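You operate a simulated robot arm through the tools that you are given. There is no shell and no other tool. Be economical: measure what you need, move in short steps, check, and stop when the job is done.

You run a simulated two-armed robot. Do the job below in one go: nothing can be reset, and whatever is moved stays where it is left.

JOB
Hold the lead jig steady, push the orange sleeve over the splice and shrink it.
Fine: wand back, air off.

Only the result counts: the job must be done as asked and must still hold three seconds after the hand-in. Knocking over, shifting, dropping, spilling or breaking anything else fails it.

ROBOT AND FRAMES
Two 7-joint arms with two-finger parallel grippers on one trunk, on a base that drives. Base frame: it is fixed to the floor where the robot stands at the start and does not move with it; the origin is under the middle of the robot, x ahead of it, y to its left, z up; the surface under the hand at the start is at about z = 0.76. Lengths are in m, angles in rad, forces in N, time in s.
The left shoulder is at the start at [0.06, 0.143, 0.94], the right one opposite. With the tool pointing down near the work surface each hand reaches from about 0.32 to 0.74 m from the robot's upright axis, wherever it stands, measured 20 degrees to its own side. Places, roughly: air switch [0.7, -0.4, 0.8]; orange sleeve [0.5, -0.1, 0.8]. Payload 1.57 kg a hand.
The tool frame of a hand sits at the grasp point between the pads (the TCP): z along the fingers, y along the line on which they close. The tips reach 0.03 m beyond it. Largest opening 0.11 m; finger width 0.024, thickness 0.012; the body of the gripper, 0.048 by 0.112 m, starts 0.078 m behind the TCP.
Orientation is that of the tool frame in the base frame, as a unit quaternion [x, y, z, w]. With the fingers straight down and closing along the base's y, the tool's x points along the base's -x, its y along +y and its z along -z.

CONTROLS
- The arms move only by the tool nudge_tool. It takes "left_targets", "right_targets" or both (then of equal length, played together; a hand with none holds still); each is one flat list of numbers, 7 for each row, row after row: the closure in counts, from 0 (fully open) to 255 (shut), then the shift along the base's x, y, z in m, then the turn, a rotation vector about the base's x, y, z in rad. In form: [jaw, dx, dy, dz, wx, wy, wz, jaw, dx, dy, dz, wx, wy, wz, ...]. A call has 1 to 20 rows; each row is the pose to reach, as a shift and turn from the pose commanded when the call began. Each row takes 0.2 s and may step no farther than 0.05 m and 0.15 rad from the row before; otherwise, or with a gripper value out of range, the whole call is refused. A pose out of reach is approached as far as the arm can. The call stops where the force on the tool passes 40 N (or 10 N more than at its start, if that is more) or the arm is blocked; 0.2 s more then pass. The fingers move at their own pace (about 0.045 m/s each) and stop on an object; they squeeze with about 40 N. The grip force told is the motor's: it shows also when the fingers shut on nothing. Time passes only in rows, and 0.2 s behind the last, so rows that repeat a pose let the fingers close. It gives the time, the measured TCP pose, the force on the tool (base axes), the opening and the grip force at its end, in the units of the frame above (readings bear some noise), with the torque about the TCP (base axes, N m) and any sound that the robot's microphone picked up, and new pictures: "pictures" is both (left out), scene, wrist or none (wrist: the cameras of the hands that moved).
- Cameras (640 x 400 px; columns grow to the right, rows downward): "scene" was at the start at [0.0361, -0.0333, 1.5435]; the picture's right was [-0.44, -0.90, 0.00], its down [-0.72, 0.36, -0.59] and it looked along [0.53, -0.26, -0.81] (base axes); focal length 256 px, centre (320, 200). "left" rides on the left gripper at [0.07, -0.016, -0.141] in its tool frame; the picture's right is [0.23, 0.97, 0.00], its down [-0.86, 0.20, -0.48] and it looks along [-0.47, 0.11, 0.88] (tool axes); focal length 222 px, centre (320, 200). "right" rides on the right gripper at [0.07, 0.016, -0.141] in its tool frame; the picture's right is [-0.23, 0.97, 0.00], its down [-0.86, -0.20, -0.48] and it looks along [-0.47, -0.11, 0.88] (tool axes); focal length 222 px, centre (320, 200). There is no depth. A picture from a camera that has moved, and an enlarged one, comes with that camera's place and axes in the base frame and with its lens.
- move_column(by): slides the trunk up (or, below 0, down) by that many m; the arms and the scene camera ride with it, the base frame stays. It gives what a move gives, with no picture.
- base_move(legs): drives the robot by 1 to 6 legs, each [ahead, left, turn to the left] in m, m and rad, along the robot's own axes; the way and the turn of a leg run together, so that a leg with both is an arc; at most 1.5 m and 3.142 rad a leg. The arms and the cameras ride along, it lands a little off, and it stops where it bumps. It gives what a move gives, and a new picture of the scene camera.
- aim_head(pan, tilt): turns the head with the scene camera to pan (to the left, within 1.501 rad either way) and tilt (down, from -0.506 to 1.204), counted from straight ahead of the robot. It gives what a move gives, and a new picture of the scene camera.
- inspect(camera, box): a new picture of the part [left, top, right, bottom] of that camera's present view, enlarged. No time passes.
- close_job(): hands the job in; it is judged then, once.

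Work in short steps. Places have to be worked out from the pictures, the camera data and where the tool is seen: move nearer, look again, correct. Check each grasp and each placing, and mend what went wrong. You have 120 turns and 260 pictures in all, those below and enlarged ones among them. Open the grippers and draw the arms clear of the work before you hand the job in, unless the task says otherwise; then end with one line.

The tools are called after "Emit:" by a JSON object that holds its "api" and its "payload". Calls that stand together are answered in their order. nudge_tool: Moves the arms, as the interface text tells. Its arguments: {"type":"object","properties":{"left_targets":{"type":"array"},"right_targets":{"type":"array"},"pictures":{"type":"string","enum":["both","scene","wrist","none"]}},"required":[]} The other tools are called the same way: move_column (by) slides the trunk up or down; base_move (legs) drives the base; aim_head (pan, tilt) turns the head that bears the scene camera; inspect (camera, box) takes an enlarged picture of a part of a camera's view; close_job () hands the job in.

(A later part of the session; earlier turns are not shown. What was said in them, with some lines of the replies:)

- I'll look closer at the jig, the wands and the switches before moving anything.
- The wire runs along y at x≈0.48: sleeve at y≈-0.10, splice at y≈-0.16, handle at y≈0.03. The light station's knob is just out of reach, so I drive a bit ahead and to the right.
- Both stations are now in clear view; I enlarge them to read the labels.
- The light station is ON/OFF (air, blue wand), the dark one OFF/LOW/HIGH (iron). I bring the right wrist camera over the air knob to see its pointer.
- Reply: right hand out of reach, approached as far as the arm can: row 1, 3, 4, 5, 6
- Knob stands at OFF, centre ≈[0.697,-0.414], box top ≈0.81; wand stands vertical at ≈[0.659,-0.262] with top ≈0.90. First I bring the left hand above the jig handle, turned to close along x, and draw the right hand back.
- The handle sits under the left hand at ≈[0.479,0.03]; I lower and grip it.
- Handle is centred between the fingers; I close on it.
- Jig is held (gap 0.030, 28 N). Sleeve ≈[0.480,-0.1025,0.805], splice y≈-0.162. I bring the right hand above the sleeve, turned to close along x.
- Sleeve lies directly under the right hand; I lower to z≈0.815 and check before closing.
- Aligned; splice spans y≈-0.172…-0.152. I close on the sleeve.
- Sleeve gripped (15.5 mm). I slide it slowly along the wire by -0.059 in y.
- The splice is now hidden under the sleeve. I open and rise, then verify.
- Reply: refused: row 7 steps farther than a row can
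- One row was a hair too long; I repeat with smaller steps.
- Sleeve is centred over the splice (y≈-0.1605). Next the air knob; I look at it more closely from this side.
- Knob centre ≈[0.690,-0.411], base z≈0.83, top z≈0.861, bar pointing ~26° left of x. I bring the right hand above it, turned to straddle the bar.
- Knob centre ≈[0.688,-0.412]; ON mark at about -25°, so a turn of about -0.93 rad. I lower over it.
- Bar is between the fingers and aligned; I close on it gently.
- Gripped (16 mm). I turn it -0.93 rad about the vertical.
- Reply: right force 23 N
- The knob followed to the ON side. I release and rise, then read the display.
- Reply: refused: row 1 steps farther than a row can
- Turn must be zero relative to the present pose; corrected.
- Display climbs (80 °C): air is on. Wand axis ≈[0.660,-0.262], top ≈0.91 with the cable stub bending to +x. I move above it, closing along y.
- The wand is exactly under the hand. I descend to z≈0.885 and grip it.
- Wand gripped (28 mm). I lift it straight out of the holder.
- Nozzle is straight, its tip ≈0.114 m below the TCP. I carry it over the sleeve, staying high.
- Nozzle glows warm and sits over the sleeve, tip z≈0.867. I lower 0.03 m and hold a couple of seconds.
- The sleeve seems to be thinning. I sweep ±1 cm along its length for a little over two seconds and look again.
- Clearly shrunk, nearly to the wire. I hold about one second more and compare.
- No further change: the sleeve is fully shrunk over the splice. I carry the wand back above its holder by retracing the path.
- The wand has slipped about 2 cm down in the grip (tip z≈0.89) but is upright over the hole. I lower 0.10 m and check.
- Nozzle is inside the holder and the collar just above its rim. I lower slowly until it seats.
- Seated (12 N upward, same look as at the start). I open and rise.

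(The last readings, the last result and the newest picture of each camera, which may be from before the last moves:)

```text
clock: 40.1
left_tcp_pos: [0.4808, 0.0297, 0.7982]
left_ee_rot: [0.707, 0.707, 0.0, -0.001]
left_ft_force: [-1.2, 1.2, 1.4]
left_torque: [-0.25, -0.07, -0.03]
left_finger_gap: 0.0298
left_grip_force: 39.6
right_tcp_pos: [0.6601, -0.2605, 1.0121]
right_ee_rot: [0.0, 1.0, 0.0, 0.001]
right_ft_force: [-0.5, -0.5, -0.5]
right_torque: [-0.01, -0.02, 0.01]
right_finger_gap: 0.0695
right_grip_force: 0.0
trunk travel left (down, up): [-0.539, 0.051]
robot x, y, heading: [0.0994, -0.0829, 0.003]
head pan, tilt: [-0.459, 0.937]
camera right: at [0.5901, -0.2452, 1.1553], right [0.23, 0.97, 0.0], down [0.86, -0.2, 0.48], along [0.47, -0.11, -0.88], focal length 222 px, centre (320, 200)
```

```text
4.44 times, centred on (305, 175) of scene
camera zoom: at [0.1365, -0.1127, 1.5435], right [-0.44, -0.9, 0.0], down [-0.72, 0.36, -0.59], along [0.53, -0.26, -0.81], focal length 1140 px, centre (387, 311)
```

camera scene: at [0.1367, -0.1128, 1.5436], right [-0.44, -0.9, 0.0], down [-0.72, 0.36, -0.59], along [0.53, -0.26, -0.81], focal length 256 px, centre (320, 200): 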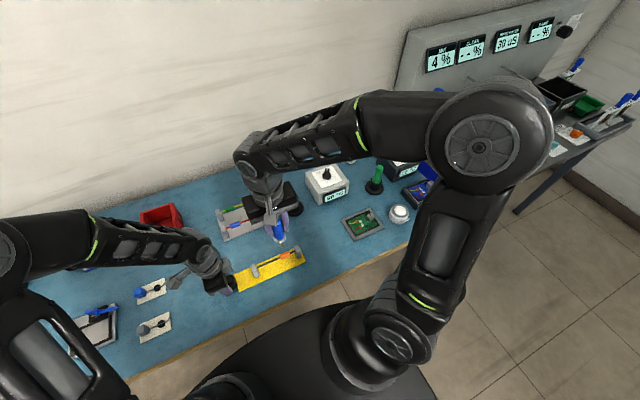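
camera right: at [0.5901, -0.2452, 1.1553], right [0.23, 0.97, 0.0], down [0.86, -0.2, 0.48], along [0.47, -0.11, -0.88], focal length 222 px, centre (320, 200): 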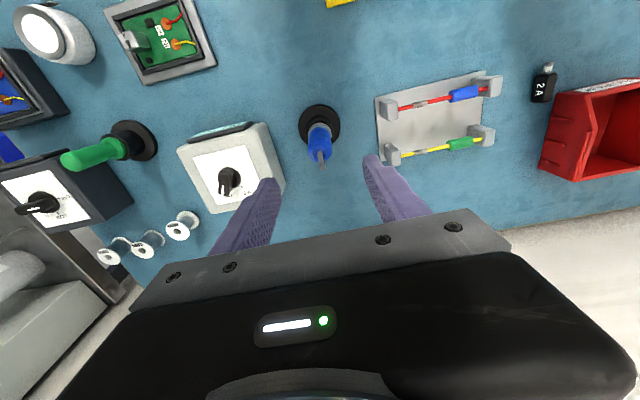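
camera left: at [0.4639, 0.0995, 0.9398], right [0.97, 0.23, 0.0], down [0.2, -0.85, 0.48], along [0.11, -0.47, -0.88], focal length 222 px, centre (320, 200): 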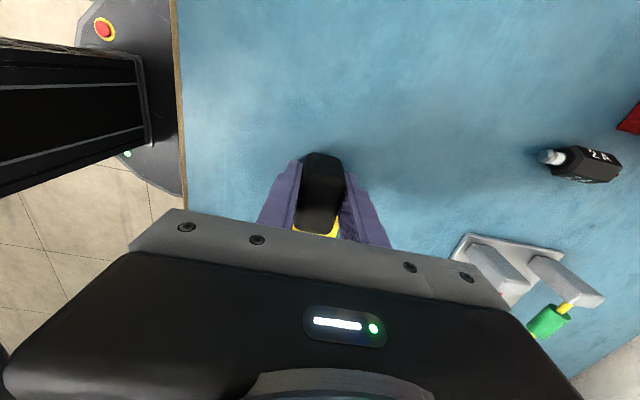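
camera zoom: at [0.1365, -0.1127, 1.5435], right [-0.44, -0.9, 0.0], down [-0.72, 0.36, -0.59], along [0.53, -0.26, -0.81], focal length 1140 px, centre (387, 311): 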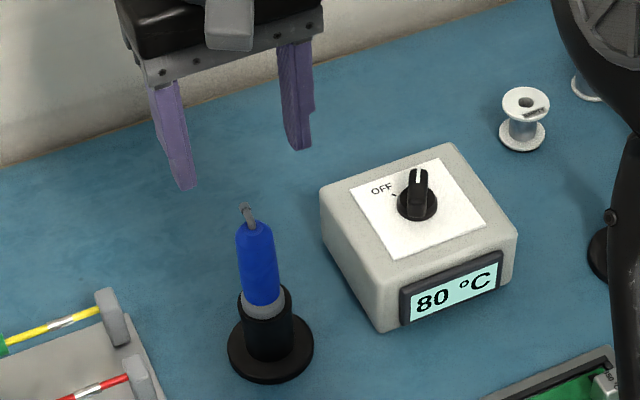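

Wand is back in its holder. Now I go back over the knob, turned to match its ON position.

Emit:
{"api": "nudge_tool", "payload": {"right_targets": [139, 0.003, -0.03, 0, 0, 0, -0.1, 139, 0.008, -0.06, 0, 0, 0, -0.2, 139, 0.018, -0.09, 0, 0, 0, -0.3, 139, 0.024, -0.12, -0.015, 0, 0, -0.4, 139, 0.028, -0.149, -0.029, 0, 0, -0.465, 139, 0.028, -0.149, -0.029, 0, 0, -0.465], "pictures": "none"}}

Emit:
{"api": "inspect", "payload": {"camera": "right", "box": [220, 80, 420, 230]}}

```text
clock: 41.5
left_tcp_pos: [0.4802, 0.029, 0.7981]
left_ee_rot: [0.706, 0.708, 0.0, 0.0]
left_ft_force: [0.0, 1.3, 1.5]
left_torque: [-0.42, -0.04, -0.04]
left_finger_gap: 0.0297
left_grip_force: 39.1
right_tcp_pos: [0.689, -0.4103, 0.9816]
right_ee_rot: [0.23, 0.973, 0.0, 0.0]
right_ft_force: [-0.2, -0.4, -0.4]
right_torque: [-0.01, -0.03, -0.01]
right_finger_gap: 0.0501
right_grip_force: 0.2
trunk travel left (down, up): [-0.539, 0.051]
robot x, y, heading: [0.099, -0.0801, 0.002]
head pan, tilt: [-0.459, 0.937]
```

```text
2.67 times, centred on (320, 155) of right
camera zoom: at [0.6328, -0.3645, 1.1252], right [0.64, 0.77, 0.0], down [0.67, -0.56, 0.48], along [0.37, -0.31, -0.88], focal length 592 px, centre (320, 320)
```

zoom: 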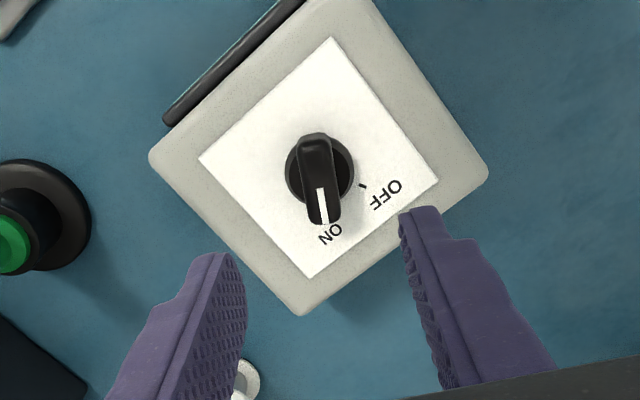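

Aligned. I descend and grip the knob.

Emit:
{"api": "nudge_tool", "payload": {"right_targets": [139, 0, -0.001, -0.045, 0, 0, 0, 139, 0, -0.001, -0.085, 0, 0, 0, 139, 0, -0.001, -0.113, 0, 0, 0, 139, 0, -0.001, -0.113, 0, 0, 0, 180, 0, -0.001, -0.113, 0, 0, 0, 220, 0, -0.001, -0.113, 0, 0, 0, 255, 0, -0.001, -0.113, 0, 0, 0, 255, 0, -0.001, -0.113, 0, 0, 0], "pictures": "wrist"}}

```text
clock: 43.3
left_tcp_pos: [0.481, 0.0284, 0.7981]
left_ee_rot: [0.706, 0.708, 0.0, 0.0]
left_ft_force: [-0.2, 0.2, 0.7]
left_torque: [0.14, 0.02, -0.04]
left_finger_gap: 0.0297
left_grip_force: 39.1
right_tcp_pos: [0.686, -0.411, 0.8713]
right_ee_rot: [0.23, 0.973, 0.0, 0.0]
right_ft_force: [-0.5, 1.1, -2.4]
right_torque: [-0.08, -0.22, -0.03]
right_finger_gap: 0.0158
right_grip_force: 29.5
trunk travel left (down, up): [-0.539, 0.051]
robot x, y, heading: [0.1029, -0.0831, 0.002]
head pan, tilt: [-0.459, 0.937]
camera right: at [0.6327, -0.3656, 1.0152], right [0.64, 0.77, 0.0], down [0.68, -0.56, 0.48], along [0.37, -0.31, -0.88], focal length 222 px, centre (320, 200)
```

right: 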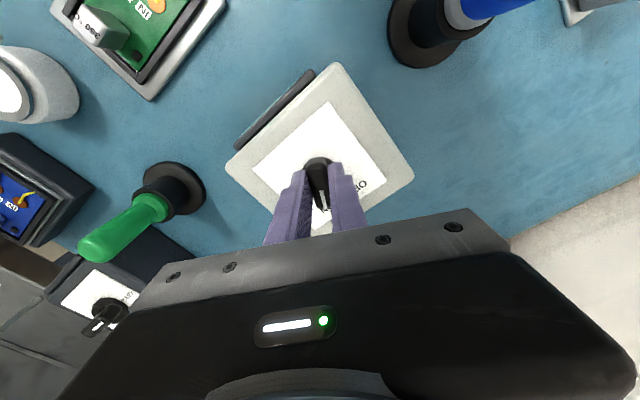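

Gripped with little side force. I turn it back by +0.93 rad to OFF.

Emit:
{"api": "nudge_tool", "payload": {"right_targets": [255, 0, 0, 0, 0, 0, 0.13, 255, 0, 0, 0, 0, 0, 0.26, 255, 0, 0, 0, 0, 0, 0.39, 255, 0, 0, 0, 0, 0, 0.52, 255, 0, 0, 0, 0, 0, 0.65, 255, 0, 0, 0, 0, 0, 0.78, 255, 0, 0, 0, 0, 0, 0.86, 255, 0, 0, 0, 0, 0, 0.935, 255, 0, 0, 0, 0, 0, 0.935], "pictures": "none"}}

Emit:
{"api": "inspect", "payload": {"camera": "scene", "box": [250, 130, 360, 220]}}

```text
clock: 45.3
left_tcp_pos: [0.4798, 0.0289, 0.7991]
left_ee_rot: [0.707, 0.708, -0.001, 0.0]
left_ft_force: [0.7, -0.2, 0.6]
left_torque: [0.23, 0.02, -0.01]
left_finger_gap: 0.0295
left_grip_force: 38.9
right_tcp_pos: [0.6863, -0.4145, 0.8728]
right_ee_rot: [-0.232, 0.973, -0.001, 0.001]
right_ft_force: [3.6, -14.9, 19.4]
right_torque: [0.09, -0.46, -0.02]
right_finger_gap: 0.0159
right_grip_force: 31.1
trunk travel left (down, up): [-0.539, 0.051]
robot x, y, heading: [0.1011, -0.0847, 0.002]
head pan, tilt: [-0.459, 0.937]
```

```text
4.44 times, centred on (305, 175) of scene
camera zoom: at [0.1354, -0.1139, 1.5436], right [-0.44, -0.9, 0.0], down [-0.72, 0.36, -0.59], along [0.53, -0.26, -0.81], focal length 1140 px, centre (387, 311)
```

zoom: 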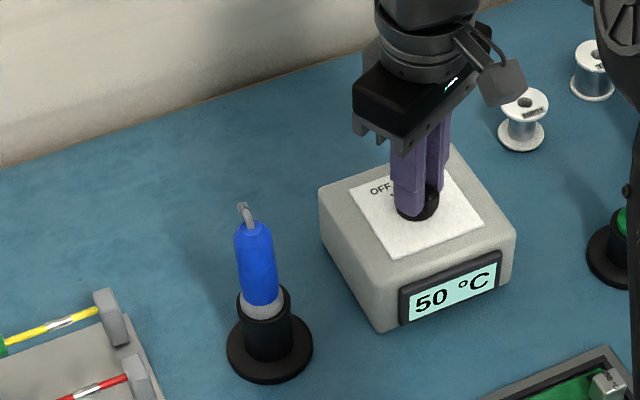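

Display drops (50 °C): air is off. I release the knob and rise; the left hand also lets the jig handle go.

Emit:
{"api": "nudge_tool", "payload": {"left_targets": [200, 0, 0, 0, 0, 0, 0, 140, 0, 0, 0, 0, 0, 0, 60, 0, 0, 0, 0, 0, 0, 0, 0, 0, 0, 0, 0, 0, 0, 0, 0, 0, 0, 0, 0, 0, 0, 0, 0, 0, 0, 0, 0, 0, 0, 0.04, 0, 0, 0, 0, 0, 0, 0.08, 0, 0, 0, 0, 0, 0, 0.12, 0, 0, 0], "right_targets": [200, 0, 0, 0, 0, 0, 0, 139, 0, 0, 0, 0, 0, 0, 139, 0, 0, 0, 0, 0, 0, 139, 0, 0, 0.04, 0, 0, 0, 139, 0, 0, 0.08, 0, 0, 0, 139, 0, 0, 0.12, 0, 0, 0, 139, 0, 0, 0.12, 0, 0, 0, 139, 0, 0, 0.12, 0, 0, 0], "pictures": "both"}}

Emit:
{"api": "inspect", "payload": {"camera": "right", "box": [220, 80, 420, 230]}}

Emit:
{"api": "inspect", "payload": {"camera": "scene", "box": [220, 150, 360, 290]}}

```text
refused: give rows for one hand, or as many for the one as for the other
```

```text
2.67 times, centred on (320, 155) of right
camera zoom: at [0.6177, -0.4306, 1.0148], right [-0.24, 0.97, 0.0], down [0.85, 0.21, 0.48], along [0.47, 0.11, -0.88], focal length 592 px, centre (320, 320)
```

zoom: 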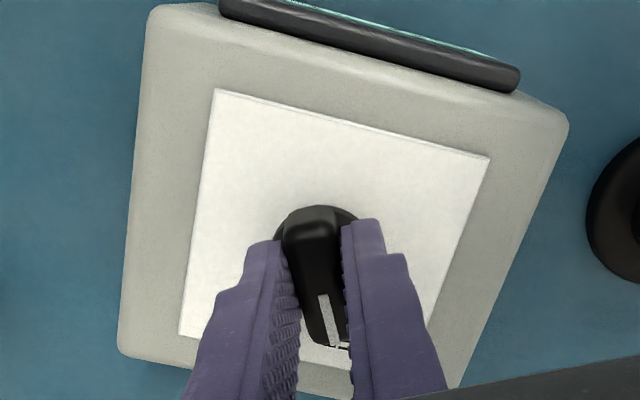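

```text
2.86 times, centred on (290, 220) of scene
camera zoom: at [0.1354, -0.1139, 1.5436], right [-0.44, -0.9, 0.0], down [-0.72, 0.36, -0.59], along [0.53, -0.26, -0.81], focal length 733 px, centre (406, 143)
```

zoom: 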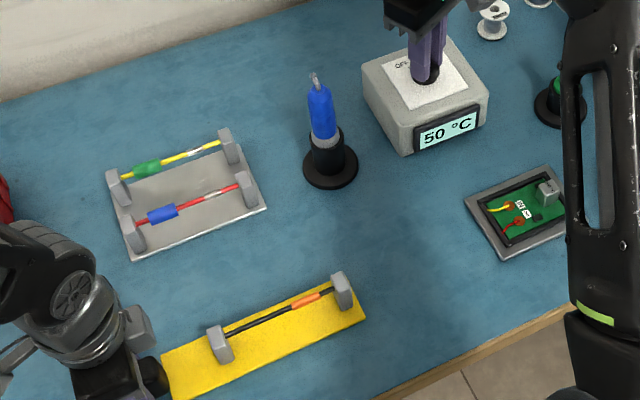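

The row counts differed; I repeat it with the same number for both hands.

Emit:
{"api": "nudge_tool", "payload": {"left_targets": [200, 0, 0, 0, 0, 0, 0, 140, 0, 0, 0, 0, 0, 0, 60, 0, 0, 0, 0, 0, 0, 0, 0, 0, 0, 0, 0, 0, 0, 0, 0, 0, 0, 0, 0, 0, 0, 0, 0.04, 0, 0, 0, 0, 0, 0, 0.08, 0, 0, 0, 0, 0, 0, 0.12, 0, 0, 0], "right_targets": [200, 0, 0, 0, 0, 0, 0, 139, 0, 0, 0, 0, 0, 0, 139, 0, 0, 0, 0, 0, 0, 139, 0, 0, 0.04, 0, 0, 0, 139, 0, 0, 0.08, 0, 0, 0, 139, 0, 0, 0.12, 0, 0, 0, 139, 0, 0, 0.12, 0, 0, 0, 139, 0, 0, 0.12, 0, 0, 0], "pictures": "both"}}

Emit:
{"api": "inspect", "payload": {"camera": "right", "box": [220, 80, 420, 230]}}

Emit:
{"api": "inspect", "payload": {"camera": "scene", "box": [220, 150, 360, 290]}}

```text
clock: 47.1
left_tcp_pos: [0.4774, 0.028, 0.9222]
left_ee_rot: [0.706, 0.708, 0.0, 0.0]
left_ft_force: [-0.4, 0.0, 0.0]
left_torque: [-0.05, -0.03, 0.04]
left_finger_gap: 0.1101
left_grip_force: 0.0
right_tcp_pos: [0.687, -0.4106, 0.9925]
right_ee_rot: [-0.233, 0.973, 0.0, -0.001]
right_ft_force: [-0.3, 0.6, 1.2]
right_torque: [-0.03, -0.03, 0.02]
right_finger_gap: 0.0498
right_grip_force: 0.0
trunk travel left (down, up): [-0.539, 0.051]
robot x, y, heading: [0.1016, -0.0813, -0.001]
head pan, tilt: [-0.459, 0.937]
camera scene: at [0.1358, -0.1128, 1.5435], right [-0.44, -0.9, 0.0], down [-0.72, 0.36, -0.59], along [0.53, -0.26, -0.81], focal length 256 px, centre (320, 200)
camera right: at [0.6174, -0.4276, 1.1346], right [-0.24, 0.97, 0.0], down [0.85, 0.21, 0.48], along [0.47, 0.11, -0.88], focal length 222 px, centre (320, 200)
camera left: at [0.4623, 0.0988, 1.0644], right [0.97, 0.23, 0.0], down [0.2, -0.85, 0.48], along [0.11, -0.47, -0.88], focal length 222 px, centre (320, 200)
```

scene: 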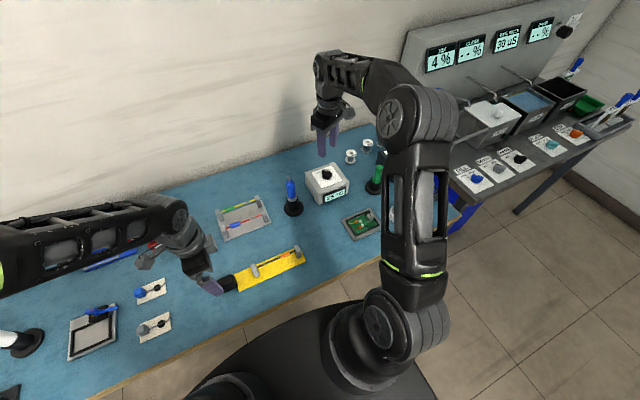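
right: 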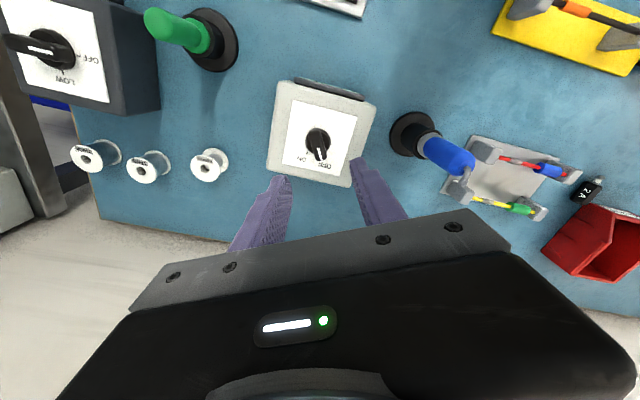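
left: 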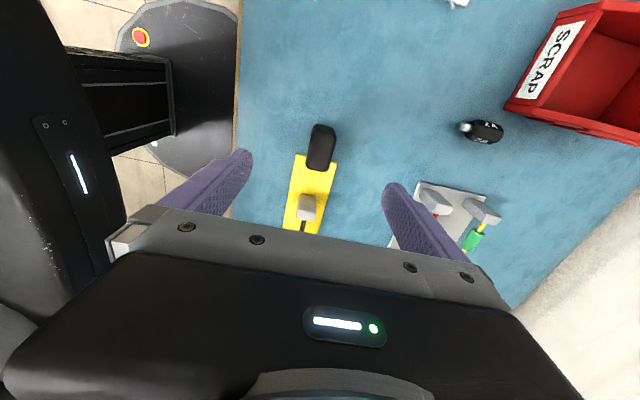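

```text
2.67 times, centred on (320, 155) of right
camera zoom: at [0.6174, -0.4276, 1.1346], right [-0.24, 0.97, 0.0], down [0.85, 0.21, 0.48], along [0.47, 0.11, -0.88], focal length 592 px, centre (320, 320)
```

zoom: 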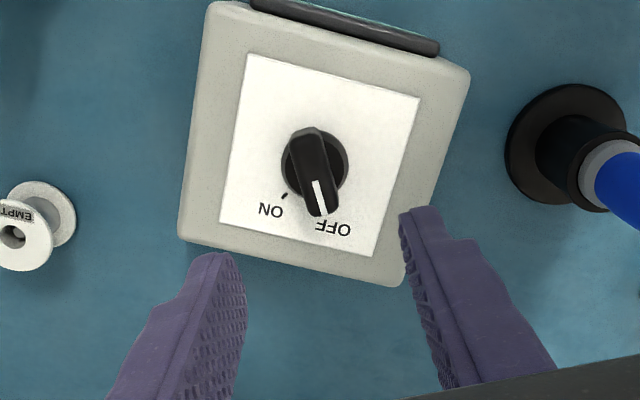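

```text
2.86 times, centred on (290, 220) of scene
camera zoom: at [0.1358, -0.1128, 1.5435], right [-0.44, -0.9, 0.0], down [-0.72, 0.36, -0.59], along [0.53, -0.26, -0.81], focal length 733 px, centre (406, 143)
```

zoom: 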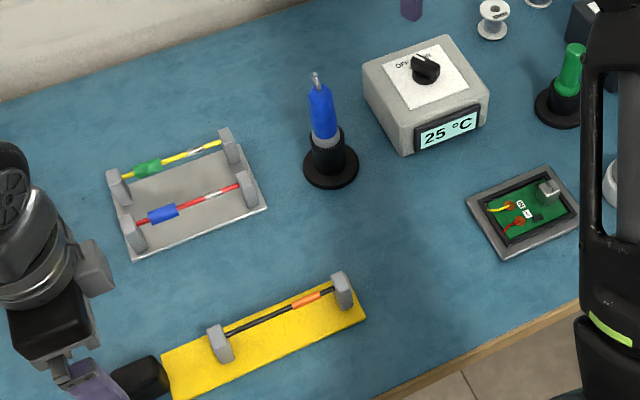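

Display reads 25 °C, knob at OFF, wand holstered, jig unmoved with the sleeve shrunk over the splice. I open the right gripper fully and draw both arms a bit farther up.

Emit:
{"api": "nudge_tool", "payload": {"left_targets": [0, 0, 0, 0.04, 0, 0, 0, 0, 0, 0, 0.08, 0, 0, 0, 0, 0, 0, 0.12, 0, 0, 0], "right_targets": [0, -0.03, 0, 0.03, 0, 0, 0, 0, -0.07, 0, 0.05, 0, 0, 0, 0, -0.11, 0, 0.07, 0, 0, 0], "pictures": "scene"}}

Emit:
{"api": "inspect", "payload": {"camera": "scene", "box": [230, 230, 320, 300]}}

```text
clock: 47.9
left_tcp_pos: [0.4798, 0.0263, 1.0401]
left_ee_rot: [0.706, 0.708, -0.001, 0.001]
left_ft_force: [-0.7, -1.0, 0.4]
left_torque: [-0.03, -0.05, -0.01]
left_finger_gap: 0.1101
left_grip_force: 0.0
right_tcp_pos: [0.575, -0.4101, 1.0608]
right_ee_rot: [-0.232, 0.973, 0.0, 0.001]
right_ft_force: [-0.7, -0.1, 0.4]
right_torque: [0.01, -0.04, 0.0]
right_finger_gap: 0.1101
right_grip_force: 0.0
trunk travel left (down, up): [-0.539, 0.051]
robot x, y, heading: [0.0966, -0.0773, 0.001]
head pan, tilt: [-0.459, 0.937]
camera scene: at [0.1345, -0.1128, 1.5435], right [-0.44, -0.9, 0.0], down [-0.72, 0.36, -0.59], along [0.53, -0.26, -0.81], focal length 256 px, centre (320, 200)
```

scene: 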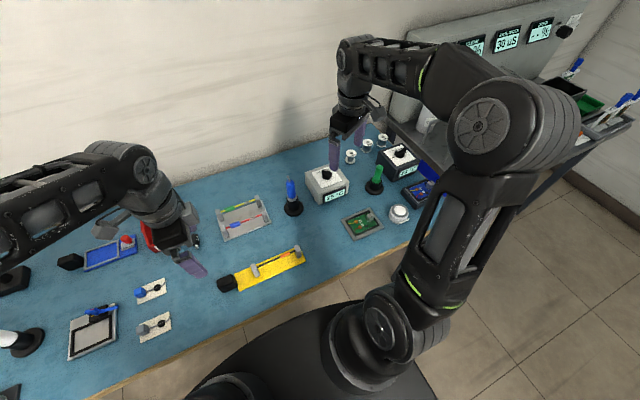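

```text
5.71 times, centred on (275, 265) of scene
camera zoom: at [0.1345, -0.1128, 1.5435], right [-0.44, -0.9, 0.0], down [-0.72, 0.36, -0.59], along [0.53, -0.26, -0.81], focal length 1466 px, centre (577, -171)
```

zoom: 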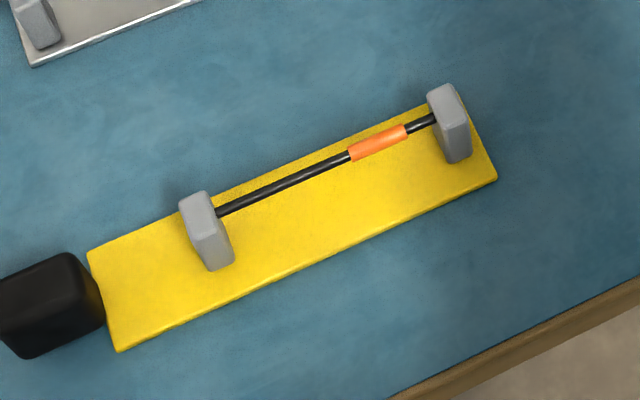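

Everything is in its place and the arms are clear; I hand the job in.

Emit:
{"api": "close_job", "payload": {}}

```text
The job is handed in.
```

The orange sleeve is over the splice and shrunk tight. The blue wand is back in its holder, the air knob is at OFF (display back at 25 °C), and both arms are open and clear.
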